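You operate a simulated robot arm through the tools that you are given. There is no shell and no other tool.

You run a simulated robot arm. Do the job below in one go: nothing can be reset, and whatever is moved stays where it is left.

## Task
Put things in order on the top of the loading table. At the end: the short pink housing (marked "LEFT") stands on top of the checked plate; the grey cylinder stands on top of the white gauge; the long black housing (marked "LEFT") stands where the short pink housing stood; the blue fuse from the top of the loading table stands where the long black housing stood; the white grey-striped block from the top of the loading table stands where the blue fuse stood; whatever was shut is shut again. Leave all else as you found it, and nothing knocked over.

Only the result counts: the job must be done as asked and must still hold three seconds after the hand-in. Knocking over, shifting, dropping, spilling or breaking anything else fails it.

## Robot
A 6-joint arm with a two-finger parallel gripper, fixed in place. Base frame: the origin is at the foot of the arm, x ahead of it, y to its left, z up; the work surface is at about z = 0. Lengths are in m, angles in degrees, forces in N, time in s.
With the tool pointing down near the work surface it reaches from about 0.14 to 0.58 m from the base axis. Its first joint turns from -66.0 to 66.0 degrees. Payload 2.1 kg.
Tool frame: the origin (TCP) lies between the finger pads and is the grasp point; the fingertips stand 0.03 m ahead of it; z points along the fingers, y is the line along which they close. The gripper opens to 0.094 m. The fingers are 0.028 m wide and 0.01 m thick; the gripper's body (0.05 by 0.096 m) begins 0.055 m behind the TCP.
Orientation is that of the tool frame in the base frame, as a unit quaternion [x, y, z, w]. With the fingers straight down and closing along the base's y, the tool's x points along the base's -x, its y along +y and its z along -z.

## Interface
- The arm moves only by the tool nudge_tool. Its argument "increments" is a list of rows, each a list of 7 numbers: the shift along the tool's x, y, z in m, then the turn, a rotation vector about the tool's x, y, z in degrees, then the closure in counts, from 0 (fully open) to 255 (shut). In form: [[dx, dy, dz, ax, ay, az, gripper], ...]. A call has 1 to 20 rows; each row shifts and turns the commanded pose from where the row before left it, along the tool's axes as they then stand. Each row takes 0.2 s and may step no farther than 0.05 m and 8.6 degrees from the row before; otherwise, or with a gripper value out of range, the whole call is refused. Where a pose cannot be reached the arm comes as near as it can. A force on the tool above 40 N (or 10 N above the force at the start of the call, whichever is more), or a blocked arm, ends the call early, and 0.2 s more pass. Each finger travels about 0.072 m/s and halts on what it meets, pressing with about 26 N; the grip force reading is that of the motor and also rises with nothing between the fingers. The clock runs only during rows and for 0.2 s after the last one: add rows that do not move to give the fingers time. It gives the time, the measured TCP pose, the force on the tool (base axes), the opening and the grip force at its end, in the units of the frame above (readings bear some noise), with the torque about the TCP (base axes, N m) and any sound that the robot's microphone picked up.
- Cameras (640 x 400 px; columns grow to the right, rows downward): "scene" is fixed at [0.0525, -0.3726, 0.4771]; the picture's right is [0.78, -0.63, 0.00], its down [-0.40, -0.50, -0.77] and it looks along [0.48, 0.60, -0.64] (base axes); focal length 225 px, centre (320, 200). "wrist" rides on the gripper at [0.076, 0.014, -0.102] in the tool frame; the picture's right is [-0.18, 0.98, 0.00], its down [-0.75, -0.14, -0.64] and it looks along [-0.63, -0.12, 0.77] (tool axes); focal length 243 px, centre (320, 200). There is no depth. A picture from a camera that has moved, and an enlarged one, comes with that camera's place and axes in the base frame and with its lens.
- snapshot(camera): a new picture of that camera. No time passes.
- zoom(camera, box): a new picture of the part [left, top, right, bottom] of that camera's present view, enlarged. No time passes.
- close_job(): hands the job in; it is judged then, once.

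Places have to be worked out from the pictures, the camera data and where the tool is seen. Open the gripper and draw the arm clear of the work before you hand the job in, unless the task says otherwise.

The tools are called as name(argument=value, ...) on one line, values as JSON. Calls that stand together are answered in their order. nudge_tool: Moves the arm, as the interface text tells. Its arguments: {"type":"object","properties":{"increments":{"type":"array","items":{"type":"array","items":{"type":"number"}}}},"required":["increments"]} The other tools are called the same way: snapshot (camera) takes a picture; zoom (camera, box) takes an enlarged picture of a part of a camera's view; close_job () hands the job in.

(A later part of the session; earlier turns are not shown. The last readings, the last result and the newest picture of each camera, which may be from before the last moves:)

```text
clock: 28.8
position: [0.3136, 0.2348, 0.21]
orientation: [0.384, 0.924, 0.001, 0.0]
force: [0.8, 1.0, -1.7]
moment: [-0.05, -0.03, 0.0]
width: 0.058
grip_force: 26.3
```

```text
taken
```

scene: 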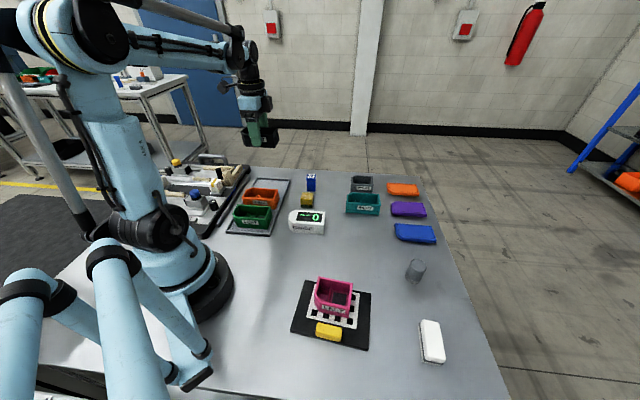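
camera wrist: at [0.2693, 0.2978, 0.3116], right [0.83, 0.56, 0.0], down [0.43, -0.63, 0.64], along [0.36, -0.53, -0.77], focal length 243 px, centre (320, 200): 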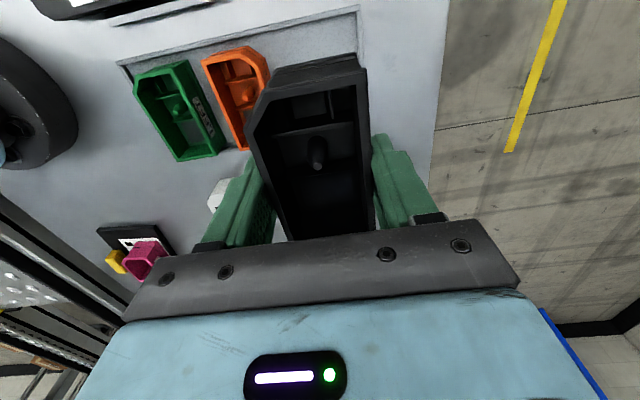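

TCP is at (0.3136, 0.2348), right over the target. I'll descend to hover about 2–3 cm above the tray and check.

nudge_tool(increments=[[-0.0005, 0.0008, 0.03, 0, 0, 0, 150], [0, 0, 0.04, 0, 0, 0, 150], [0, 0, 0.04, 0, 0, 0, 150], [0, 0, 0.025, 0, 0, 0, 150], [0, 0, 0, 0, 0, 0, 150], [0, 0, 0, 0, 0, 0, 150]])

snapshot(camera="wrist")

zoom(camera="scene", box=[220, 140, 320, 220])

```text
clock: 30.2
position: [0.3158, 0.2332, 0.0725]
orientation: [0.383, 0.924, 0.0, 0.001]
force: [0.6, 0.1, -1.2]
moment: [-0.01, 0.03, 0.02]
width: 0.0577
grip_force: 26.1
```

```text
taken
camera wrist: at [0.2718, 0.2972, 0.1742], right [0.83, 0.56, 0.0], down [0.43, -0.63, 0.64], along [0.36, -0.53, -0.77], focal length 243 px, centre (320, 200)
```

wrist: 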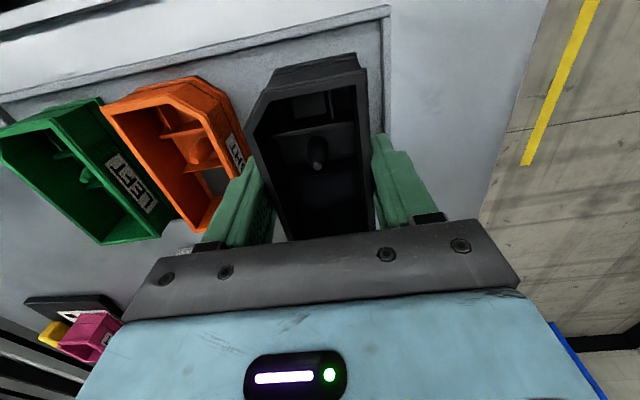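

```text
5.00 times, centred on (270, 180) of scene
camera zoom: at [0.0525, -0.3726, 0.4771], right [0.78, -0.63, 0.0], down [-0.4, -0.5, -0.77], along [0.48, 0.6, -0.64], focal length 1127 px, centre (570, 300)
```

zoom: 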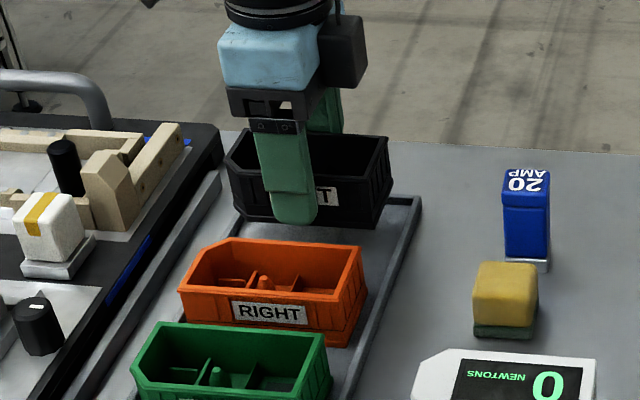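

I'll zoom in to verify the black housing's position relative to the tray lip before lowering.

zoom(camera="wrist", box=[220, 0, 420, 140])

```text
2.86 times, centred on (320, 70) of wrist
camera zoom: at [0.2718, 0.2972, 0.1742], right [0.83, 0.56, 0.0], down [0.43, -0.63, 0.64], along [0.36, -0.53, -0.77], focal length 693 px, centre (320, 571)
```

zoom: 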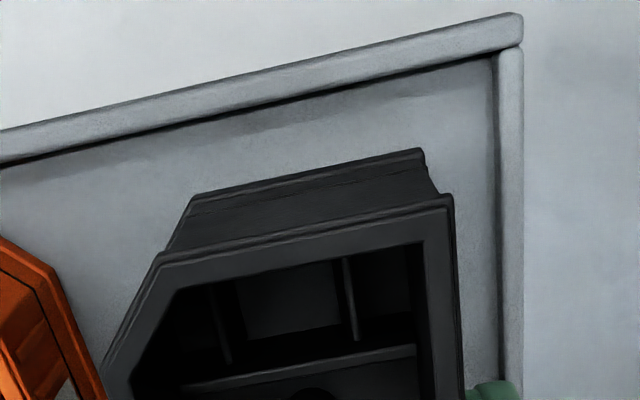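

The housing's −e1 end sits ~8 mm inside the lip and the other end ~5.5 mm, so it fits. Nudging 1 mm toward centre and lowering to near contact.

nudge_tool(increments=[[0.0012, 0.001, 0.008, 0, 0, 0, 150], [0, 0, 0.008, 0, 0, 0, 150], [0, 0, 0.006, 0, 0, 0, 150], [0, 0, 0.003, 0, 0, 0, 150], [0, 0, 0, 0, 0, 0, 150], [0, 0, 0, 0, 0, 0, 150]])

zoom(camera="scene", box=[230, 160, 300, 220])

```text
clock: 31.6
position: [0.3161, 0.2352, 0.0493]
orientation: [0.383, 0.924, 0.001, 0.0]
force: [-0.9, 0.5, -1.2]
moment: [-0.01, -0.03, -0.01]
width: 0.0581
grip_force: 25.5
```

```text
6.67 times, centred on (265, 190) of scene
camera zoom: at [0.0525, -0.3726, 0.4771], right [0.78, -0.63, 0.0], down [-0.4, -0.5, -0.77], along [0.48, 0.6, -0.64], focal length 1502 px, centre (687, 267)
```

zoom: 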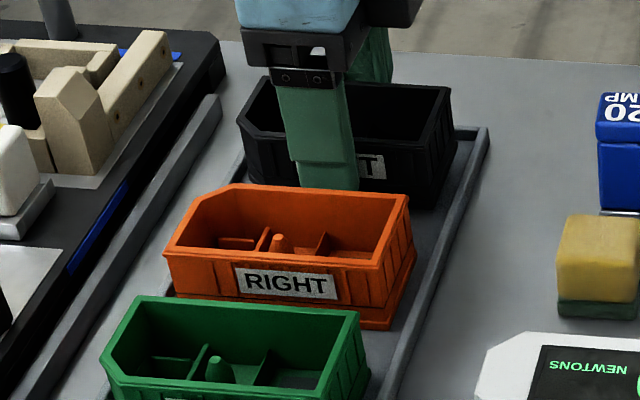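

Still free (force only the weight). Lowering in 2 mm steps until contact.

nudge_tool(increments=[[0, 0, 0.002, 0, 0, 0, 150], [0, 0, 0.002, 0, 0, 0, 150], [0, 0, 0, 0, 0, 0, 150], [0, 0, 0, 0, 0, 0, 150]])

```text
clock: 32.6
position: [0.318, 0.2336, 0.0442]
orientation: [0.382, 0.924, 0.0, 0.001]
force: [0.5, 0.7, -1.8]
moment: [0.01, 0.0, -0.01]
width: 0.0582
grip_force: 25.8
```

nudge_tool(increments=[[0.0015, 0, 0.002, 0, 0, 0, 150], [0, 0, 0, 0, 0, 0, 150], [0, 0, 0, 0, 0, 0, 150]])

```text
clock: 33.4
position: [0.3176, 0.2359, 0.0438]
orientation: [0.383, 0.924, 0.0, 0.0]
force: [-0.6, 0.3, -1.0]
moment: [-0.03, 0.0, -0.02]
width: 0.0582
grip_force: 26.1
```

Still no contact at z≈0.044 (force ≈ weight only); lowering another 2 mm.

nudge_tool(increments=[[0.0005, 0, 0.002, 0, 0, 0, 150], [0, 0, 0, 0, 0, 0, 150], [0, 0, 0, 0, 0, 0, 150]])

zoom(camera="scene", box=[230, 160, 300, 220])

```text
clock: 34.2
position: [0.3163, 0.2361, 0.0407]
orientation: [0.383, 0.924, 0.001, 0.0]
force: [1.6, -3.7, 24.9]
moment: [-0.03, 0.0, 0.0]
width: 0.0578
grip_force: 26.0
```

```text
6.67 times, centred on (265, 190) of scene
camera zoom: at [0.0524, -0.3726, 0.4771], right [0.78, -0.63, 0.0], down [-0.4, -0.5, -0.77], along [0.48, 0.6, -0.64], focal length 1502 px, centre (687, 267)
```

zoom: 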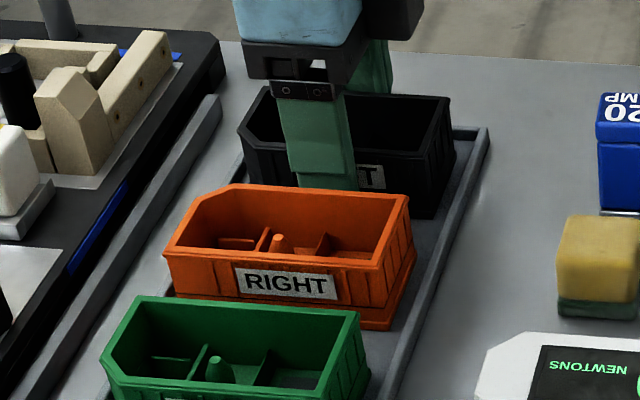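

Contact made (25 N at z≈0.041): the black housing is on the tray floor. I'll relieve the pressure by ~1.5 mm, then open slightly to ~65 mm.

nudge_tool(increments=[[0, 0, -0.0015, 0, 0, 0, 150], [0, 0, 0, 0, 0, 0, 150]])

```text
clock: 34.8
position: [0.3162, 0.236, 0.0407]
orientation: [0.382, 0.924, 0.0, 0.0]
force: [-1.0, 0.0, -1.3]
moment: [-0.01, 0.02, -0.01]
width: 0.0581
grip_force: 25.7
```

Pressure is gone, housing essentially at floor level. Opening to ~65 mm.

nudge_tool(increments=[[0, 0, 0, 0, 0, 0, 110], [0, 0, 0, 0, 0, 0, 90], [0, 0, 0, 0, 0, 0, 80], [0, 0, 0, 0, 0, 0, 80]])

zoom(camera="wrist", box=[180, 0, 460, 240])

```text
clock: 35.8
position: [0.3161, 0.2359, 0.0431]
orientation: [0.383, 0.924, 0.001, 0.0]
force: [0.2, 0.2, -0.6]
moment: [0.0, 0.0, 0.01]
width: 0.0644
grip_force: 0.1
```

```text
1.67 times, centred on (320, 120) of wrist
camera zoom: at [0.2723, 0.2987, 0.144], right [0.83, 0.56, 0.0], down [0.43, -0.63, 0.64], along [0.36, -0.53, -0.77], focal length 404 px, centre (320, 333)
```

zoom: 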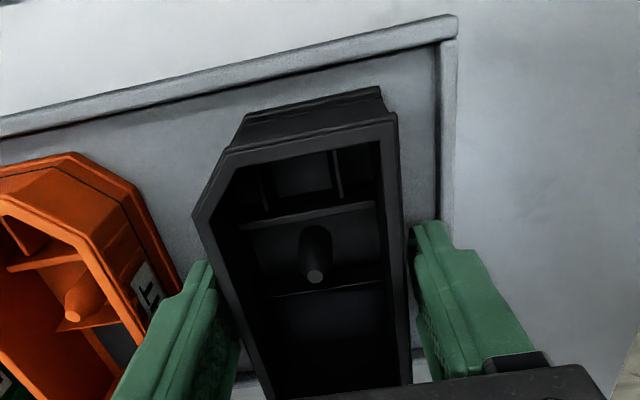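

Black is released in the tray. Rising straight up and then moving over the fuse at about (0.42, 0.125).

nudge_tool(increments=[[0, 0, -0.005, 0, 0, 0, 80], [0, 0, -0.015, 0, 0, 0, 80], [0, 0, -0.03, 0, 0, 0, 80], [0, 0, -0.04, 0, 0, 0, 80], [0, 0, -0.04, 0, 0, 0, 80], [0, 0, -0.03, 0, 0, 0, 80], [-0.038, -0.0012, 0, 0, 0, 0, 92], [-0.038, -0.0012, 0, 0, 0, 0, 92], [-0.038, -0.0012, 0, 0, 0, 0, 92], [-0.038, -0.0012, 0, 0, 0, 0, 92], [0, 0, 0, 0, 0, 0, 92], [0, 0, 0, 0, 0, 0, 92]])

snapshot(camera="wrist")

zoom(camera="scene", box=[220, 150, 340, 240])

```text
clock: 38.4
position: [0.4172, 0.1231, 0.2011]
orientation: [0.382, 0.924, 0.001, 0.001]
force: [0.1, 0.4, -0.9]
moment: [0.0, -0.04, -0.01]
width: 0.0602
grip_force: 0.1
```

```text
taken
camera wrist: at [0.3732, 0.1865, 0.303], right [0.83, 0.56, 0.0], down [0.43, -0.63, 0.64], along [0.36, -0.53, -0.77], focal length 243 px, centre (320, 200)
```

wrist: 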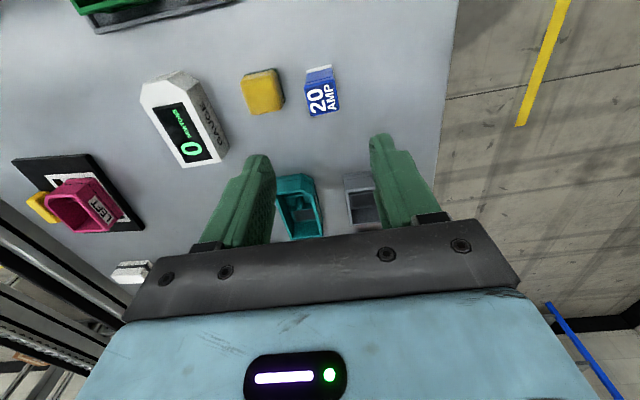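

```text
4.44 times, centred on (280, 195) of scene
camera zoom: at [0.0525, -0.3726, 0.4771], right [0.78, -0.63, 0.0], down [-0.4, -0.5, -0.77], along [0.48, 0.6, -0.64], focal length 1002 px, centre (498, 222)
```

zoom: 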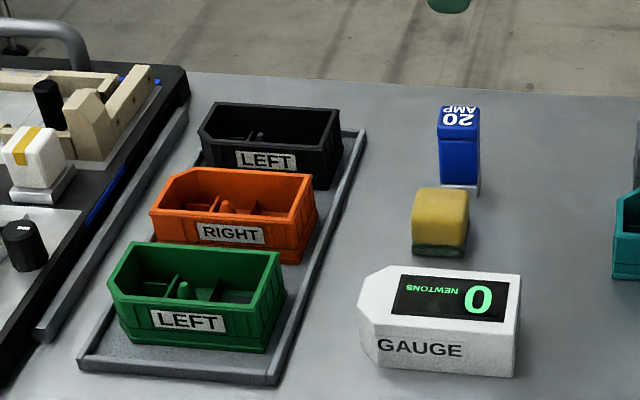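

Black sits nicely in the tray. Now zooming in on the fuse and sponge from directly above.

zoom(camera="wrist", box=[220, 40, 380, 140])

zoom(camera="wrist", box=[120, 50, 280, 180])

```text
4.00 times, centred on (300, 90) of wrist
camera zoom: at [0.3732, 0.1865, 0.303], right [0.83, 0.56, 0.0], down [0.43, -0.63, 0.64], along [0.36, -0.53, -0.77], focal length 970 px, centre (400, 640)
```

zoom: 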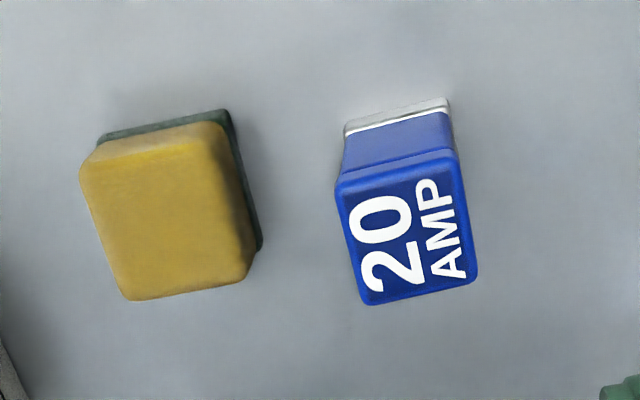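

```text
3.08 times, centred on (200, 115) of wrist
camera zoom: at [0.3732, 0.1865, 0.303], right [0.83, 0.56, 0.0], down [0.43, -0.63, 0.64], along [0.36, -0.53, -0.77], focal length 746 px, centre (689, 462)
```

zoom: 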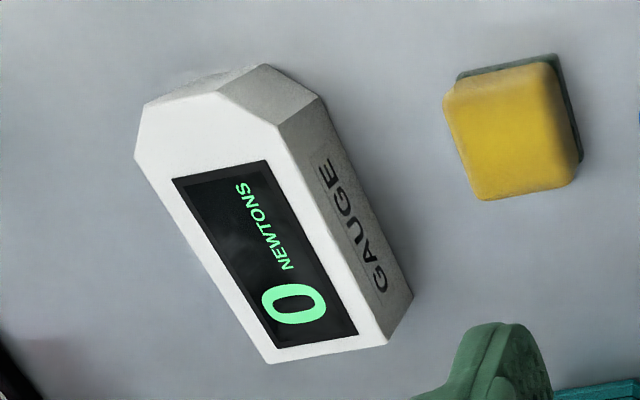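

Fuse centre is about (0.4185, 0.125), ~30 × 30 × 55 mm, turned ~2.5° from the tool; the gauge top is at z≈0.04 with centre (0.308, 0.005). I'll align over the fuse and come down to just above it.

nudge_tool(increments=[[0.0004, 0.0023, 0.02, 0, 0, -2.5, 92], [0, 0, 0.04, 0, 0, 0, 92], [0, 0, 0.04, 0, 0, 0, 92], [0, 0, 0.006, 0, 0, 0, 92], [0, 0, 0, 0, 0, 0, 92], [0, 0, 0, 0, 0, 0, 92]])

zoom(camera="wrist", box=[200, 40, 460, 240])

```text
clock: 39.8
position: [0.4203, 0.1253, 0.0964]
orientation: [0.362, 0.932, 0.001, 0.0]
force: [-0.3, 0.2, -0.9]
moment: [0.02, -0.02, 0.02]
width: 0.0604
grip_force: 0.0
```

```text
2.00 times, centred on (330, 140) of wrist
camera zoom: at [0.3738, 0.1867, 0.1979], right [0.8, 0.6, 0.0], down [0.46, -0.61, 0.64], along [0.39, -0.51, -0.77], focal length 485 px, centre (300, 320)
```

zoom: 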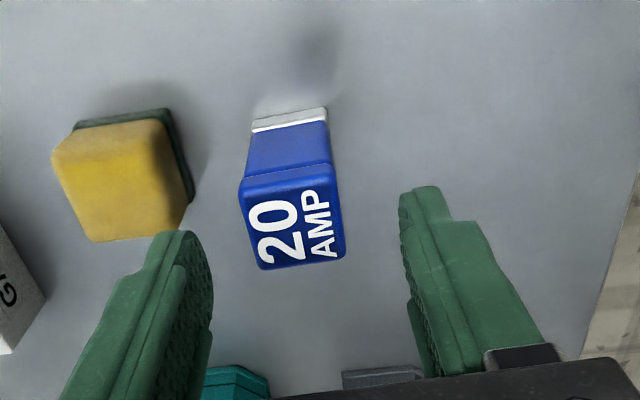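

The fuse is centred between the fingers within ~2 mm; small correction and descend to z≈0.038, then close.

nudge_tool(increments=[[0.0004, -0.0016, 0.01, 0, 0, 0, 92], [0, 0, 0.02, 0, 0, 0, 92], [0, 0, 0.02, 0, 0, 0, 92], [0, 0, 0.007, 0, 0, 0, 92], [0, 0, 0, 0, 0, 0, 92], [0, 0, 0, 0, 0, 0, 92]])

snapshot(camera="wrist")

```text
clock: 41.2
position: [0.4201, 0.1276, 0.0399]
orientation: [0.363, 0.932, 0.001, 0.0]
force: [-0.1, 0.0, -0.3]
moment: [-0.04, 0.0, -0.02]
width: 0.0599
grip_force: 0.0
```

```text
taken
camera wrist: at [0.3724, 0.1881, 0.1421], right [0.8, 0.6, 0.0], down [0.46, -0.61, 0.64], along [0.39, -0.51, -0.77], focal length 243 px, centre (320, 200)
```

wrist: 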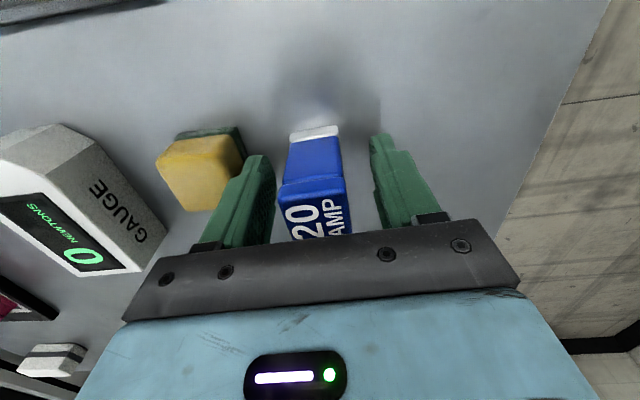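

Fuse is between the fingers, about 3 mm nearer the left one. I'll centre and close gently.

nudge_tool(increments=[[-0.001, -0.003, 0.001, 0, 0, 0, 92], [0, 0, 0, 0, 0, 0, 92], [0, 0, 0, 0, 0, 0, 130], [0, 0, 0, 0, 0, 0, 155], [0, 0, 0, 0, 0, 0, 175], [0, 0, 0, 0, 0, 0, 195], [0, 0, 0, 0, 0, 0, 200], [0, 0, 0, 0, 0, 0, 200]])

zoom(camera="wrist", box=[200, 60, 460, 260])

```text
clock: 43.0
position: [0.4182, 0.1245, 0.0384]
orientation: [0.362, 0.932, 0.0, -0.001]
force: [-0.5, -0.4, -0.1]
moment: [-0.03, 0.0, -0.03]
width: 0.0339
grip_force: 25.6
```

```text
2.00 times, centred on (330, 160) of wrist
camera zoom: at [0.3708, 0.1853, 0.1399], right [0.8, 0.6, 0.0], down [0.46, -0.61, 0.64], along [0.39, -0.51, -0.77], focal length 485 px, centre (300, 280)
```

zoom: 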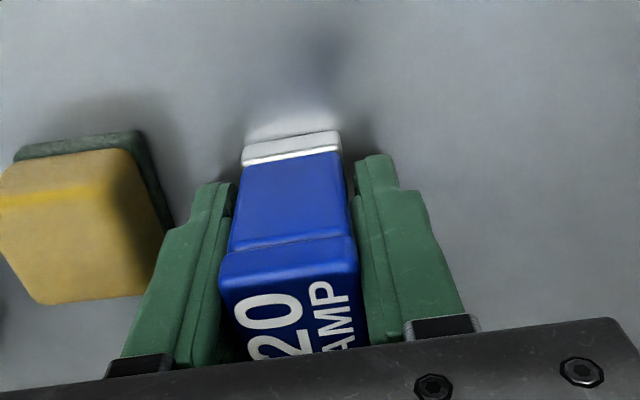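

Fuse is gripped (34 mm across the cap). I'll lift it and carry it to above black's former spot at about (0.4205, -0.110).

nudge_tool(increments=[[0, 0, -0.01, 0, 0, 0, 200], [0, 0, -0.02, 0, 0, 0, 200], [0, 0, -0.04, 0, 0, 0, 200], [0, 0, -0.04, 0, 0, 0, 200], [0, 0, -0.04, 0, 0, 0, 200], [-0.0267, -0.02855, 0, 0, 0, 0, 200], [-0.0267, -0.02855, 0, 0, 0, 0, 200], [-0.0267, -0.02855, 0, 0, 0, 0, 200], [-0.0267, -0.02855, 0, 0, 0, 0, 200], [-0.0267, -0.02855, 0, 0, 0, 0, 200], [-0.0267, -0.02855, 0, 0, 0, 0, 200], [0, 0, 0, 0, 0, 2.5, 200], [0, 0, 0, 0, 0, 0, 200], [0, 0, 0, 0, 0, 0, 200]])

snapshot(camera="wrist")

snapshot(camera="scene")

```text
clock: 46.0
position: [0.4199, -0.1116, 0.1884]
orientation: [0.383, 0.924, 0.0, 0.0]
force: [0.1, -0.1, -1.1]
moment: [0.01, -0.02, 0.04]
width: 0.0339
grip_force: 25.8
```

```text
taken
camera wrist: at [0.3758, -0.0487, 0.2906], right [0.83, 0.56, 0.0], down [0.43, -0.63, 0.64], along [0.36, -0.53, -0.77], focal length 243 px, centre (320, 200)
```

wrist: 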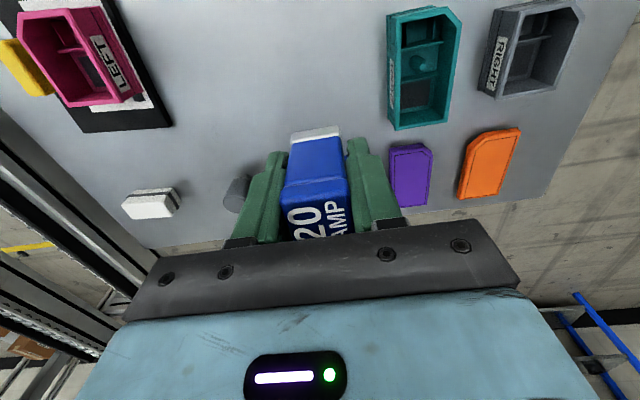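

```text
taken
```

scene: 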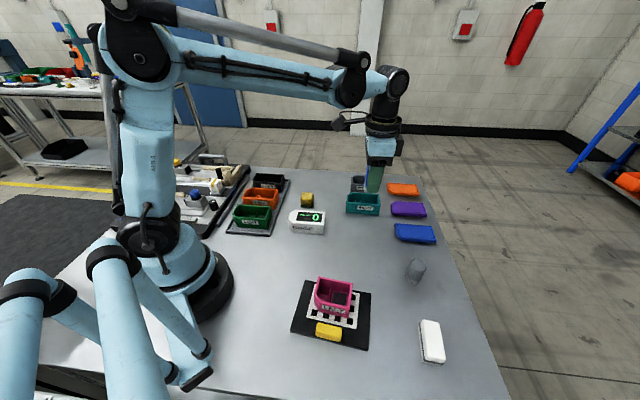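

The fuse is above the spot; the area below is clear. Descending to just above the table.

nudge_tool(increments=[[0.0007, 0.001, 0.03, 0, 0, 0, 200], [0, 0, 0.04, 0, 0, 0, 200], [0, 0, 0.04, 0, 0, 0, 200], [0, 0, 0.025, 0, 0, 0, 200], [0, 0, 0, 0, 0, 0, 200], [0, 0, 0, 0, 0, 0, 200]])

zoom(camera="scene", box=[320, 160, 460, 260])

```text
clock: 47.4
position: [0.4205, -0.113, 0.0553]
orientation: [0.383, 0.924, 0.001, 0.0]
force: [0.0, 0.5, -1.1]
moment: [0.01, -0.02, 0.01]
width: 0.0339
grip_force: 25.6
```

```text
4.00 times, centred on (390, 210) of scene
camera zoom: at [0.0525, -0.3726, 0.4771], right [0.78, -0.63, 0.0], down [-0.4, -0.5, -0.77], along [0.48, 0.6, -0.64], focal length 901 px, centre (40, 160)
```

zoom: 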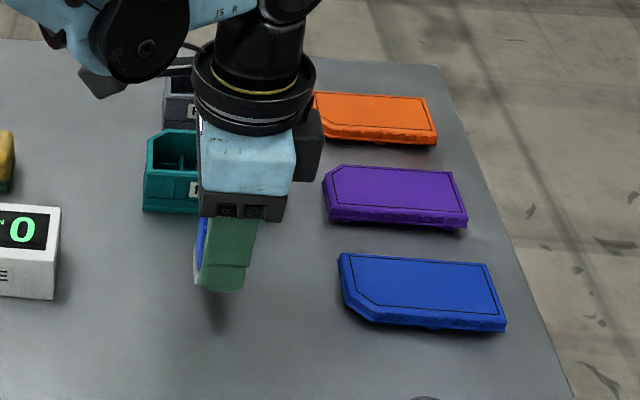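

TCP is 3 mm low in y; correcting and lowering toward contact.

nudge_tool(increments=[[0.0018, 0.0018, 0.006, 0, 0, 0, 200], [0, 0, 0.005, 0, 0, 0, 200], [0, 0, 0.002, 0, 0, 0, 200], [0, 0, 0, 0, 0, 0, 200], [0, 0, 0, 0, 0, 0, 200]])

```text
clock: 48.6
position: [0.4222, -0.1075, 0.0412]
orientation: [0.382, 0.924, 0.001, 0.0]
force: [0.7, -0.2, -0.6]
moment: [-0.02, -0.04, 0.02]
width: 0.0338
grip_force: 25.8
```

No contact yet at z≈0.041; lowering 2 mm more.

nudge_tool(increments=[[-0.0012, -0.0008, 0.002, 0, 0, 0, 200], [0, 0, 0, 0, 0, 0, 200], [0, 0, 0, 0, 0, 0, 200]])

```text
clock: 49.4
position: [0.4206, -0.1094, 0.0399]
orientation: [0.383, 0.924, 0.001, 0.0]
force: [-0.1, 0.0, -0.8]
moment: [-0.01, -0.03, -0.01]
width: 0.0338
grip_force: 26.2
```

Position is good at (0.4206, -0.1094); still hanging free, so another 1.5 mm down.

nudge_tool(increments=[[0, 0, 0.0015, 0, 0, 0, 200], [0, 0, 0, 0, 0, 0, 200], [0, 0, 0, 0, 0, 0, 200]])

zoom(camera="scene", box=[350, 200, 400, 240])

```text
clock: 50.2
position: [0.4203, -0.1103, 0.0371]
orientation: [0.382, 0.924, 0.001, 0.0]
force: [-2.1, -1.1, 25.7]
moment: [0.01, 0.05, -0.01]
width: 0.0338
grip_force: 25.8
```

```text
10.00 times, centred on (375, 220) of scene
camera zoom: at [0.0524, -0.3725, 0.4772], right [0.78, -0.63, 0.0], down [-0.4, -0.5, -0.77], along [0.48, 0.6, -0.64], focal length 2254 px, centre (-230, 0)
```

zoom: 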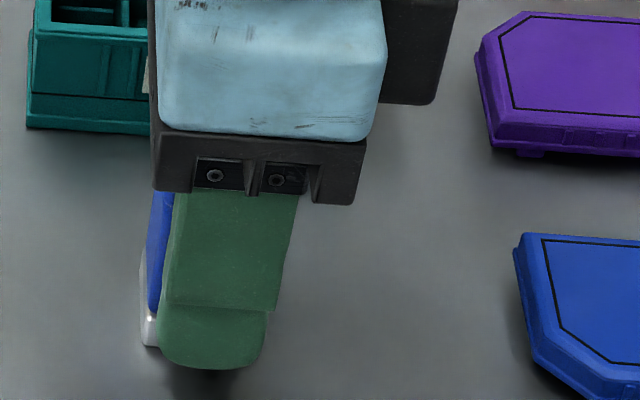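

Contact (25 N). Relieving ~1.2 mm, then opening to ~60 mm.

nudge_tool(increments=[[0, 0, -0.0012, 0, 0, 0, 200], [0, 0, 0, 0, 0, 0, 200], [0, 0, 0, 0, 0, 0, 180], [0, 0, 0, 0, 0, 0, 150], [0, 0, 0, 0, 0, 0, 120], [0, 0, 0, 0, 0, 0, 92], [0, 0, 0, 0, 0, 0, 92]])

zoom(camera="wrist", box=[200, 60, 460, 260])

```text
clock: 51.8
position: [0.4215, -0.11, 0.0383]
orientation: [0.382, 0.924, 0.001, 0.0]
force: [0.4, -0.4, 0.1]
moment: [-0.02, -0.01, -0.02]
width: 0.0599
grip_force: 0.1
```

```text
2.00 times, centred on (330, 160) of wrist
camera zoom: at [0.3769, -0.0463, 0.1402], right [0.83, 0.56, 0.0], down [0.43, -0.63, 0.64], along [0.36, -0.53, -0.77], focal length 485 px, centre (300, 280)
```

zoom: 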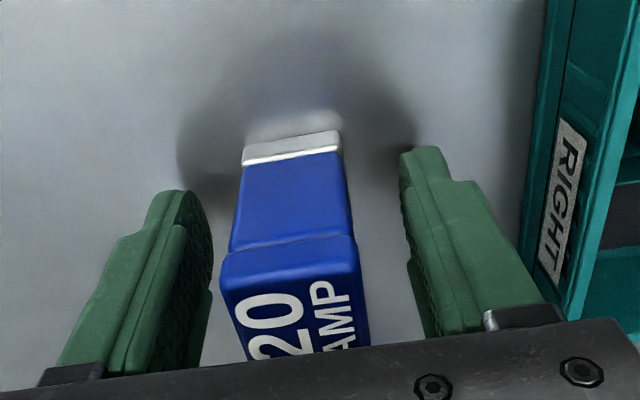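

Fuse is standing free. Rising, then moving over the white grey-striped block for a close look.

nudge_tool(increments=[[0, 0, -0.01, 0, 0, 0, 92], [0, 0, -0.03, 0, 0, 0, 92], [0, 0, -0.04, 0, 0, 0, 92], [0, 0, -0.04, 0, 0, 0, 92], [0, 0, -0.04, 0, 0, 0, 92], [-0.01325, -0.0345, 0, 0, 0, 0, 60], [-0.01325, -0.0345, 0, 0, 0, 0, 60], [-0.01325, -0.0345, 0, 0, 0, 0, 60], [-0.01325, -0.0345, 0, 0, 0, 0, 60], [-0.01325, -0.0345, 0, 0, 0, 0, 60], [-0.01325, -0.0345, 0, 0, 0, 0, 60], [-0.01325, -0.0345, 0, 0, 0, 0, 60], [-0.01325, -0.0345, 0, 0, 0, 0, 60], [0, 0, 0, 0, 0, 0, 60], [0, 0, 0, 0, 0, 0, 60]])

snapshot(camera="wrist")

snapshot(camera="scene")

```text
clock: 55.0
position: [0.2995, -0.3777, 0.1957]
orientation: [0.382, 0.924, 0.001, 0.0]
force: [0.1, -0.6, -0.5]
moment: [-0.01, 0.01, 0.02]
width: 0.0719
grip_force: 0.0
```

```text
taken
camera wrist: at [0.2557, -0.3151, 0.2977], right [0.83, 0.56, 0.0], down [0.43, -0.63, 0.64], along [0.36, -0.53, -0.77], focal length 243 px, centre (320, 200)
```

wrist: 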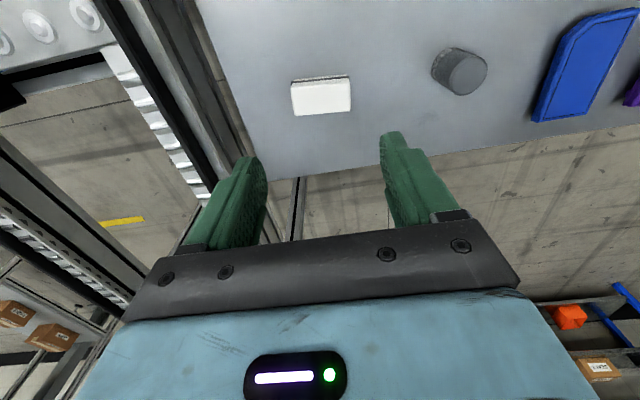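

```text
taken
```

scene: 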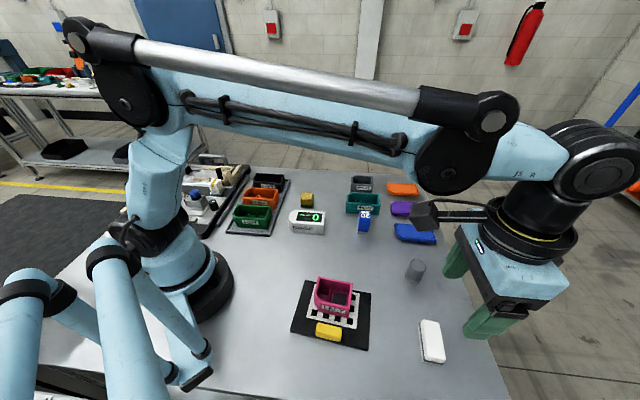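

The fuse stands where black was. Zooming in on the white block and the grey cylinder to measure.

zoom(camera="wrist", box=[260, 50, 400, 150])

zoom(camera="wrist", box=[400, 20, 540, 120])

zoom(camera="scene", box=[390, 250, 470, 370])

zoom(camera="scene", box=[340, 170, 440, 250])

```text
4.00 times, centred on (330, 100) of wrist
camera zoom: at [0.2557, -0.3151, 0.2977], right [0.83, 0.56, 0.0], down [0.43, -0.63, 0.64], along [0.36, -0.53, -0.77], focal length 970 px, centre (280, 600)
```

zoom: 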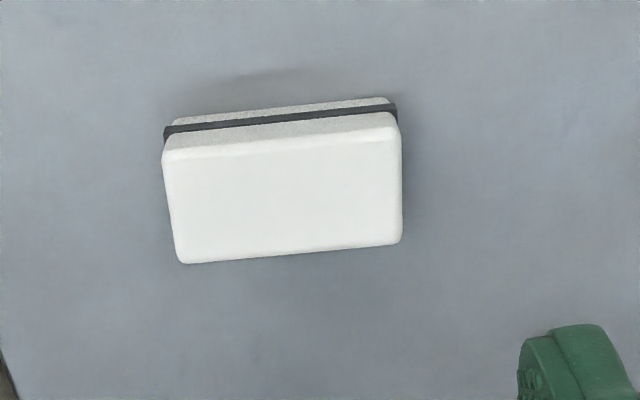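

```text
4.00 times, centred on (470, 70) of wrist
camera zoom: at [0.2557, -0.3151, 0.2977], right [0.83, 0.56, 0.0], down [0.43, -0.63, 0.64], along [0.36, -0.53, -0.77], focal length 970 px, centre (-280, 720)
```

zoom: 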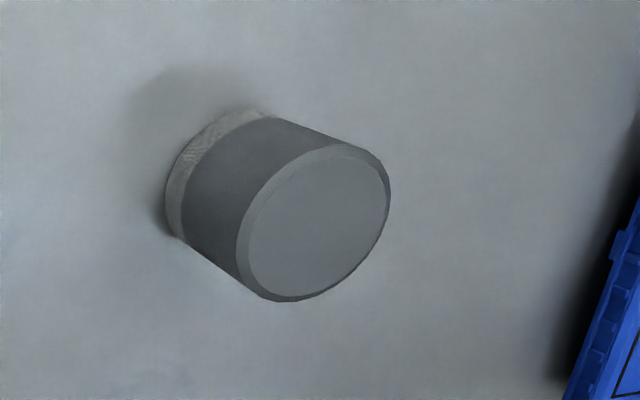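

```text
3.33 times, centred on (430, 310) of scene
camera zoom: at [0.0525, -0.3726, 0.4771], right [0.78, -0.63, 0.0], down [-0.4, -0.5, -0.77], along [0.48, 0.6, -0.64], focal length 751 px, centre (-47, -167)
```

zoom: 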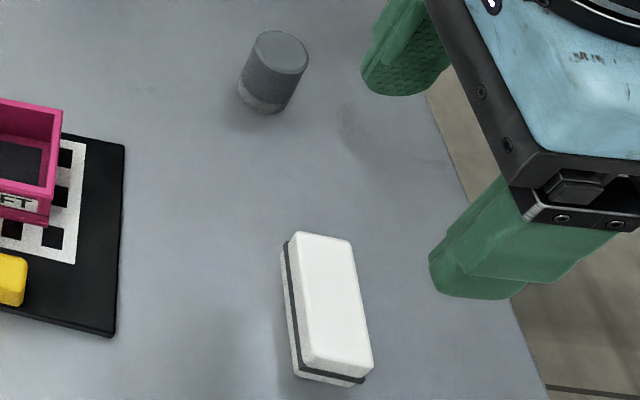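

```text
5.00 times, centred on (390, 210) of scene
camera zoom: at [0.0525, -0.3726, 0.4771], right [0.78, -0.63, 0.0], down [-0.4, -0.5, -0.77], along [0.48, 0.6, -0.64], focal length 1127 px, centre (-30, 150)
```

zoom: 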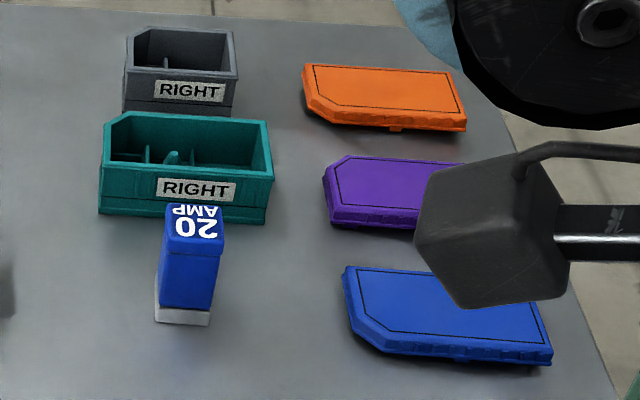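

The block measures ~62 × 31 × 29 mm at about (0.304, -0.383), long axis at +40.7°; the cylinder is ~37 mm wide, ~43 mm tall near (0.406, -0.281). To grip the block across its short side I'll rotate the tool by 94° in place, keeping the camera over the table side.

nudge_tool(increments=[[0, 0, 0, 0, 0, 8.57, 92], [0, 0, 0, 0, 0, 8.57, 92], [0, 0, 0, 0, 0, 8.57, 92], [0, 0, 0, 0, 0, 8.57, 92], [0, 0, 0, 0, 0, 8.57, 92], [0, 0, 0, 0, 0, 8.57, 92], [0, 0, 0, 0, 0, 8.57, 92], [0, 0, 0, 0, 0, 8.57, 92], [0, 0, 0, 0, 0, 8.57, 92], [0, 0, 0, 0, 0, 8.57, 92], [0, 0, 0, 0, 0, 8.57, 92], [0, 0, 0, 0, 0, 0, 92], [0, 0, 0, 0, 0, 0, 92]])

snapshot(camera="wrist")

snapshot(camera="scene")

```text
clock: 57.8
position: [0.2995, -0.3801, 0.1986]
orientation: [0.938, 0.347, 0.001, 0.0]
force: [-0.5, 0.3, 0.0]
moment: [-0.01, 0.05, 0.01]
width: 0.0599
grip_force: 0.0
```

```text
taken
camera wrist: at [0.3673, -0.3414, 0.3001], right [0.5, -0.87, 0.0], down [-0.66, -0.38, 0.64], along [-0.56, -0.32, -0.77], focal length 243 px, centre (320, 200)
```

wrist: 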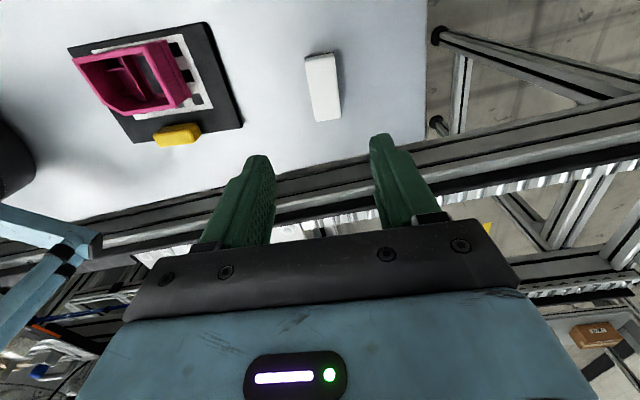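

```text
taken
```

scene: 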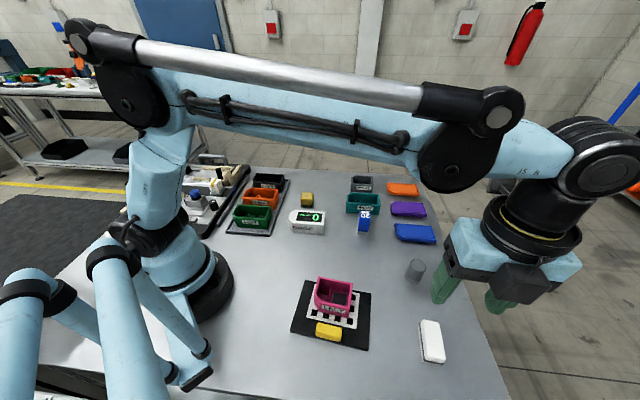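

Rotation achieved with the block visible below. Zooming to refine its pose.

zoom(camera="wrist", box=[250, 30, 400, 140])

```text
3.64 times, centred on (325, 85) of wrist
camera zoom: at [0.3673, -0.3414, 0.3001], right [0.5, -0.87, 0.0], down [-0.66, -0.38, 0.64], along [-0.56, -0.32, -0.77], focal length 882 px, centre (302, 618)
```

zoom: 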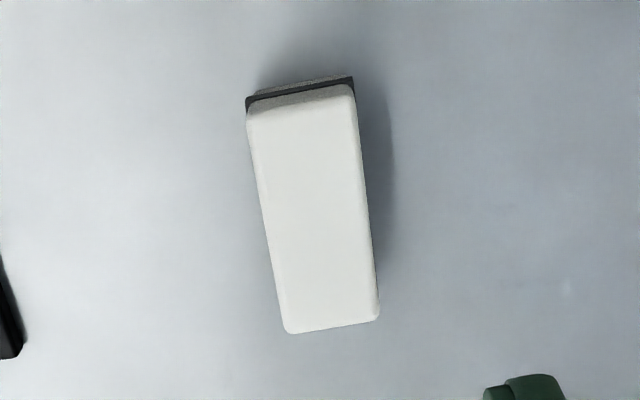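

Block centre confirmed at (0.3044, -0.3832), aligned with the tool within a degree. Correcting and descending part way.

nudge_tool(increments=[[0.0017, 0.0054, 0.03, 0, 0, 0, 92], [0, 0, 0.04, 0, 0, 0, 92], [0, 0, 0.04, 0, 0, 0, 92], [0, 0, 0.01, 0, 0, 0, 92], [0, 0, 0, 0, 0, 0, 92], [0, 0, 0, 0, 0, 0, 92]])

zoom(camera="wrist", box=[200, 60, 460, 240])

```text
clock: 59.2
position: [0.307, -0.3821, 0.077]
orientation: [0.937, 0.348, 0.001, -0.001]
force: [-0.6, -0.7, 0.2]
moment: [0.0, 0.02, 0.0]
width: 0.0598
grip_force: 0.1
```

```text
2.22 times, centred on (330, 150) of wrist
camera zoom: at [0.3738, -0.3442, 0.1789], right [0.5, -0.87, 0.0], down [-0.66, -0.39, 0.64], along [-0.55, -0.32, -0.77], focal length 539 px, centre (298, 311)
```

zoom: 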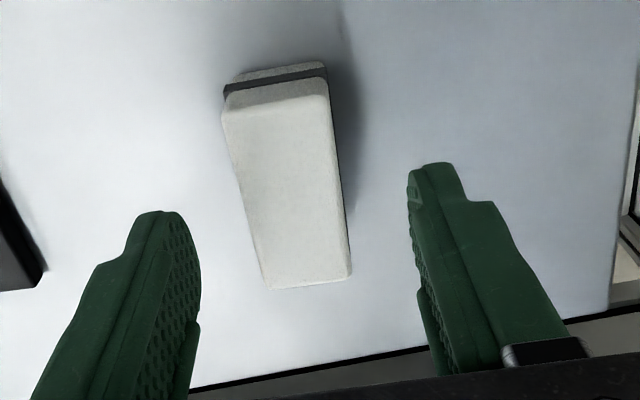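

Nearly centred; small correction and descend to grasp height, then close.

nudge_tool(increments=[[-0.0027, -0.0009, 0.01, 0, 0, 0, 92], [0, 0, 0.015, 0, 0, 0, 92], [0, 0, 0.01, 0, 0, 0, 92], [0, 0, 0.006, 0, 0, 0, 92], [0, 0, 0, 0, 0, 0, 92], [0, 0, 0, 0, 0, 0, 92]])

zoom(camera="wrist", box=[200, 60, 460, 240])

```text
clock: 60.6
position: [0.3022, -0.3831, 0.0359]
orientation: [0.937, 0.348, 0.002, -0.001]
force: [1.0, -0.3, -0.3]
moment: [-0.02, 0.02, 0.0]
width: 0.0603
grip_force: 0.0
```

```text
2.22 times, centred on (330, 150) of wrist
camera zoom: at [0.3696, -0.3449, 0.1376], right [0.5, -0.87, 0.0], down [-0.66, -0.39, 0.64], along [-0.55, -0.32, -0.77], focal length 539 px, centre (298, 311)
```

zoom: 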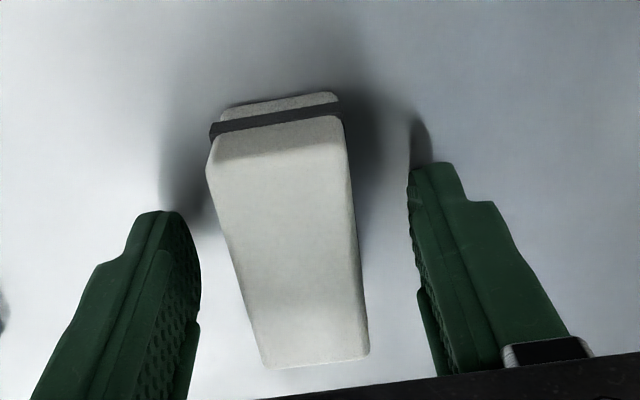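

Block is well between the fingers. Tiny correction and close.

nudge_tool(increments=[[0.0014, 0.001, 0, 0, 0, 0, 92], [0, 0, 0, 0, 0, 0, 125], [0, 0, 0, 0, 0, 0, 150], [0, 0, 0, 0, 0, 0, 170], [0, 0, 0, 0, 0, 0, 190], [0, 0, 0, 0, 0, 0, 200], [0, 0, 0, 0, 0, 0, 200]])

zoom(camera="wrist", box=[200, 60, 460, 240])

```text
clock: 62.2
position: [0.3043, -0.3818, 0.0353]
orientation: [0.938, 0.347, 0.0, 0.0]
force: [0.5, 0.4, 0.1]
moment: [0.05, 0.01, 0.01]
width: 0.034
grip_force: 26.4
```

```text
2.22 times, centred on (330, 150) of wrist
camera zoom: at [0.3708, -0.3443, 0.1379], right [0.5, -0.87, 0.0], down [-0.66, -0.39, 0.64], along [-0.55, -0.32, -0.77], focal length 539 px, centre (298, 311)
```

zoom: 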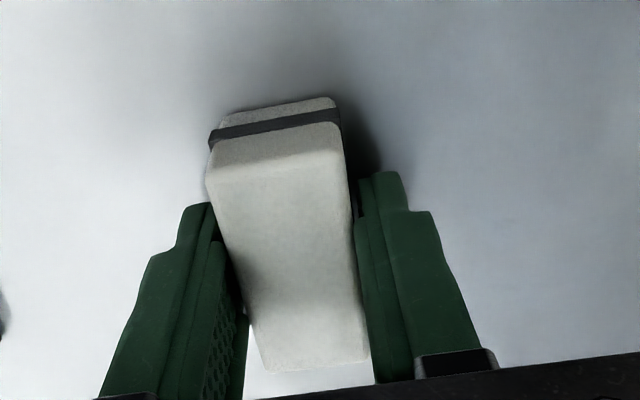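

Block is gripped (34 mm). Lifting and rotating back to −45° at height.

nudge_tool(increments=[[0, 0, -0.01, 0, 0, 0, 200], [0, 0, -0.02, 0, 0, 0, 200], [0, 0, -0.04, 0, 0, 0, 200], [0, 0, -0.04, 0, 0, 0, 200], [0, 0, -0.045, 0, 0, 0, 200], [0, 0, 0, 0, 0, -8.57, 200], [0, 0, 0, 0, 0, -8.57, 200], [0, 0, 0, 0, 0, -8.57, 200], [0, 0, 0, 0, 0, -8.57, 200], [0, 0, 0, 0, 0, -8.57, 200], [0, 0, 0, 0, 0, -8.57, 200], [0, 0, 0, 0, 0, -8.57, 200], [0, 0, 0, 0, 0, -8.57, 200], [0, 0, 0, 0, 0, -8.57, 200], [0, 0, 0, 0, 0, -8.57, 200], [0, 0, 0, 0, 0, -8.57, 200], [0, 0, 0, 0, 0, 0, 200]])

snapshot(camera="wrist")

```text
clock: 65.8
position: [0.3037, -0.3826, 0.1913]
orientation: [0.383, 0.924, 0.001, 0.0]
force: [-0.1, 0.5, -0.7]
moment: [0.04, 0.02, -0.02]
width: 0.0339
grip_force: 26.4
```

```text
taken
camera wrist: at [0.2599, -0.3197, 0.2926], right [0.82, 0.57, 0.0], down [0.43, -0.63, 0.64], along [0.36, -0.53, -0.77], focal length 243 px, centre (320, 200)
```

wrist: 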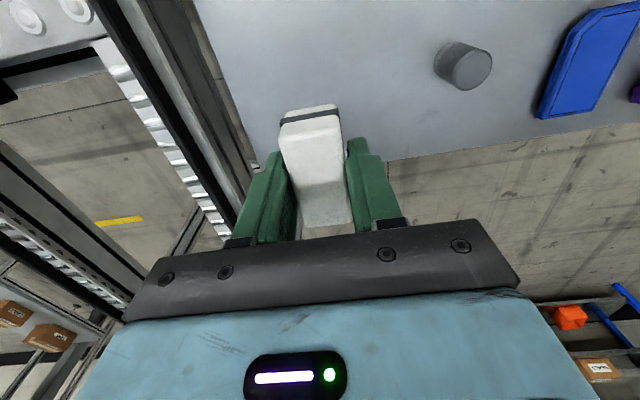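

The block is held level and the yaw is −45°. Carrying it at height to the fuse's former place, about (0.4187, 0.1247).

nudge_tool(increments=[[0.0231, 0.0366, 0, 0, 0, 0, 200], [0.0231, 0.0366, 0, 0, 0, 0, 200], [0.0231, 0.0366, 0, 0, 0, 0, 200], [0.0231, 0.0366, 0, 0, 0, 0, 200], [0.0231, 0.0366, 0, 0, 0, 0, 200], [0.0231, 0.0366, 0, 0, 0, 0, 200], [0.0231, 0.0366, 0, 0, 0, 0, 200], [0.0231, 0.0366, 0, 0, 0, 0, 200], [0.0231, 0.0366, 0, 0, 0, 0, 200], [0.0231, 0.0366, 0, 0, 0, 0, 200], [0.0231, 0.0366, 0, 0, 0, 0, 200], [0.0232, 0.0366, 0, 0, 0, 0, 200], [0, 0, 0, 0, 0, 0, 200], [0, 0, 0, 0, 0, 0, 200]])

snapshot(camera="wrist")

snapshot(camera="scene")

```text
clock: 68.8
position: [0.4163, 0.1212, 0.1927]
orientation: [0.383, 0.924, 0.001, 0.0]
force: [-0.3, -0.2, -1.4]
moment: [0.01, 0.03, 0.01]
width: 0.0336
grip_force: 26.0
```

```text
taken
camera wrist: at [0.3733, 0.1846, 0.2944], right [0.83, 0.56, 0.0], down [0.43, -0.63, 0.64], along [0.36, -0.53, -0.77], focal length 243 px, centre (320, 200)
```

wrist: 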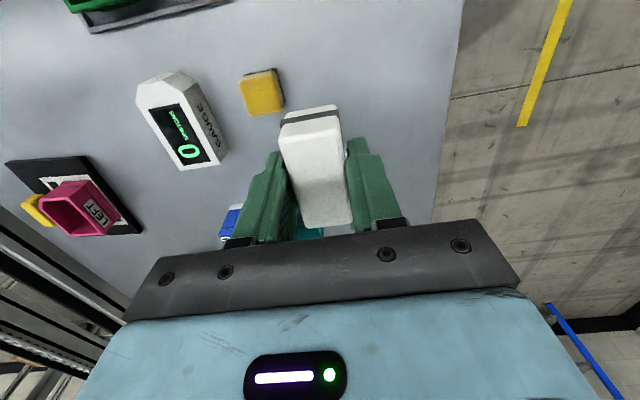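

```text
taken
```

scene: 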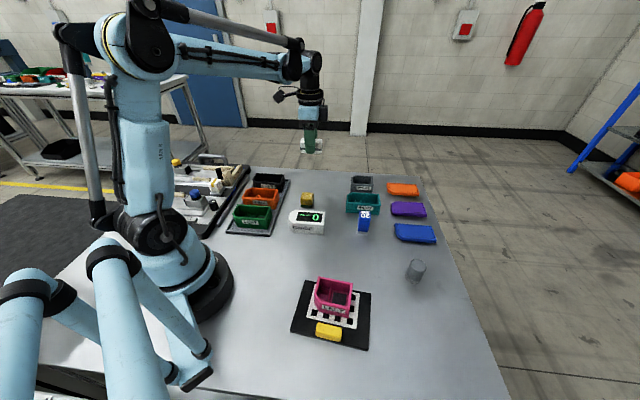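

Correcting ~4 mm and descending to hover just above the table.

nudge_tool(increments=[[0.0008, 0.0042, 0.03, 0, 0, 0, 200], [0, 0, 0.04, 0, 0, 0, 200], [0, 0, 0.04, 0, 0, 0, 200], [0, 0, 0.028, 0, 0, 0, 200], [0, 0, 0, 0, 0, 0, 200], [0, 0, 0, 0, 0, 0, 200]])

zoom(camera="wrist", box=[140, 40, 440, 240])

```text
clock: 70.2
position: [0.4218, 0.1287, 0.0551]
orientation: [0.382, 0.924, 0.001, 0.0]
force: [0.1, -0.9, 0.2]
moment: [0.0, -0.01, -0.02]
width: 0.0338
grip_force: 26.3
```

```text
2.00 times, centred on (290, 140) of wrist
camera zoom: at [0.3778, 0.1914, 0.1567], right [0.83, 0.56, 0.0], down [0.43, -0.63, 0.64], along [0.36, -0.53, -0.77], focal length 485 px, centre (380, 320)
```

zoom: 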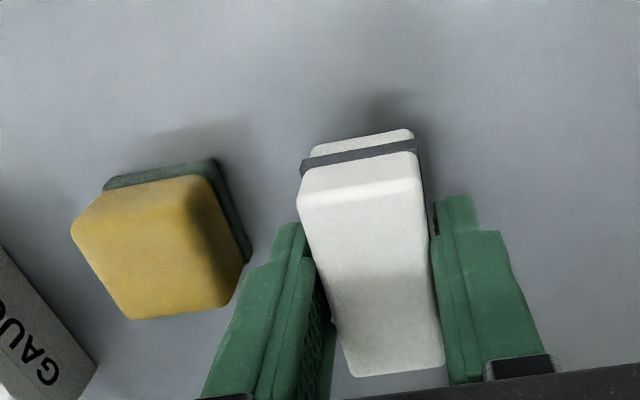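

TCP reads (0.4218, 0.1287), ~5 mm past in e2; correcting and lowering toward contact.

nudge_tool(increments=[[-0.0006, -0.004, 0.005, 0, 0, 0, 200], [0, 0, 0.006, 0, 0, 0, 200], [0, 0, 0.003, 0, 0, 0, 200], [0, 0, 0, 0, 0, 0, 200], [0, 0, 0, 0, 0, 0, 200]])

```text
clock: 71.4
position: [0.4197, 0.1243, 0.0409]
orientation: [0.383, 0.924, 0.0, 0.0]
force: [-0.3, 0.4, -0.5]
moment: [0.03, 0.02, -0.03]
width: 0.0338
grip_force: 25.6
```

At (0.4197, 0.1243), z=0.041; lowering in small steps toward the expected contact near 0.035.

nudge_tool(increments=[[0, 0, 0.002, 0, 0, 0, 200], [0, 0, 0.0015, 0, 0, 0, 200], [0, 0, 0, 0, 0, 0, 200], [0, 0, 0, 0, 0, 0, 200]])

```text
clock: 72.4
position: [0.4183, 0.1239, 0.0366]
orientation: [0.382, 0.924, 0.001, -0.001]
force: [-0.2, -1.4, 10.2]
moment: [0.08, 0.17, -0.02]
width: 0.034
grip_force: 26.4
```

Contact (10 N) at (0.4183, 0.1239). Easing slightly and opening to ~55 mm so the sponge isn't touched.

nudge_tool(increments=[[0, 0, -0.0006, 0, 0, 0, 200], [0, 0, 0, 0, 0, 0, 180], [0, 0, 0, 0, 0, 0, 150], [0, 0, 0, 0, 0, 0, 125], [0, 0, 0, 0, 0, 0, 106], [0, 0, 0, 0, 0, 0, 106]])

zoom(camera="wrist", box=[140, 40, 440, 240])

```text
clock: 73.8
position: [0.4178, 0.123, 0.0373]
orientation: [0.383, 0.924, 0.001, 0.001]
force: [-0.3, 0.0, -0.4]
moment: [-0.02, -0.02, -0.01]
width: 0.0548
grip_force: 0.1
```

```text
2.00 times, centred on (290, 140) of wrist
camera zoom: at [0.3747, 0.1868, 0.1385], right [0.83, 0.56, 0.0], down [0.43, -0.63, 0.64], along [0.36, -0.53, -0.77], focal length 485 px, centre (380, 320)
```

zoom: 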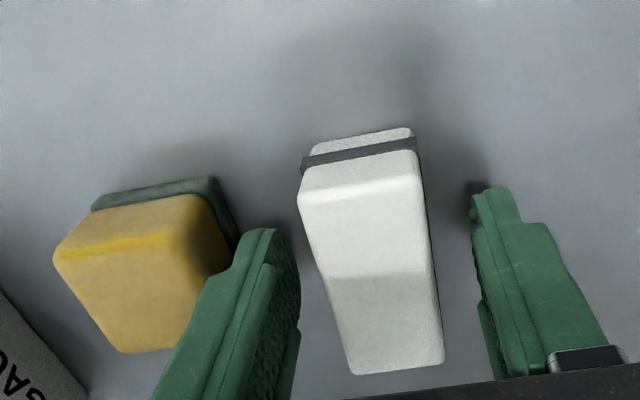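

Block is released at the fuse's old place. Rising straight up, then moving over the grey cylinder.

nudge_tool(increments=[[0, 0, -0.01, 0, 0, 0, 106], [0, 0, -0.03, 0, 0, 0, 106], [0, 0, -0.04, 0, 0, 0, 106], [0, 0, -0.04, 0, 0, 0, 106], [0, 0, -0.04, 0, 0, 0, 106], [-0.0277, -0.0294, 0, 0, 0, 0, 80], [-0.0277, -0.0294, 0, 0, 0, 0, 80], [-0.0277, -0.0294, 0, 0, 0, 0, 80], [-0.0277, -0.0294, 0, 0, 0, 0, 80], [-0.0277, -0.0294, 0, 0, 0, 0, 80], [-0.0277, -0.0294, 0, 0, 0, 0, 80], [-0.0277, -0.0294, 0, 0, 0, 0, 80], [-0.0277, -0.0294, 0, 0, 0, 0, 80], [-0.0277, -0.0294, 0, 0, 0, 0, 80], [-0.0277, -0.0294, 0, 0, 0, 0, 80], [0, 0, 0, 0, 0, 0, 80], [0, 0, 0, 0, 0, 0, 80]])

snapshot(camera="wrist")

zoom(camera="scene", box=[220, 150, 460, 300])

```text
clock: 77.4
position: [0.4074, -0.2778, 0.1997]
orientation: [0.383, 0.924, 0.001, 0.0]
force: [0.3, -0.7, -0.7]
moment: [-0.05, 0.01, 0.01]
width: 0.0642
grip_force: 0.1
```

```text
taken
camera wrist: at [0.3636, -0.2154, 0.3017], right [0.83, 0.56, 0.0], down [0.43, -0.63, 0.64], along [0.36, -0.53, -0.77], focal length 243 px, centre (320, 200)
```

wrist: 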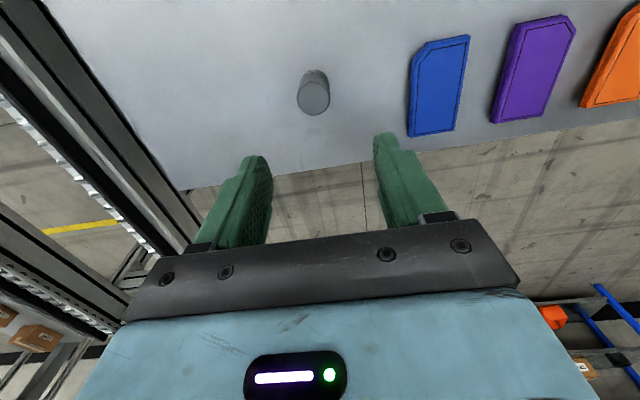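

```text
2.67 times, centred on (340, 225) of scene
camera zoom: at [0.0525, -0.3726, 0.4771], right [0.78, -0.63, 0.0], down [-0.4, -0.5, -0.77], along [0.48, 0.6, -0.64], focal length 601 px, centre (267, 133)
```

zoom: 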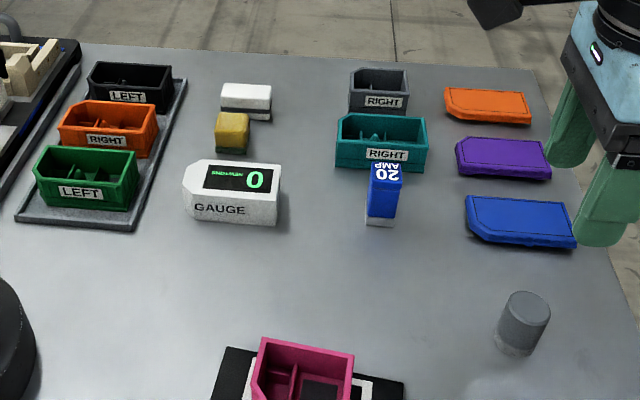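

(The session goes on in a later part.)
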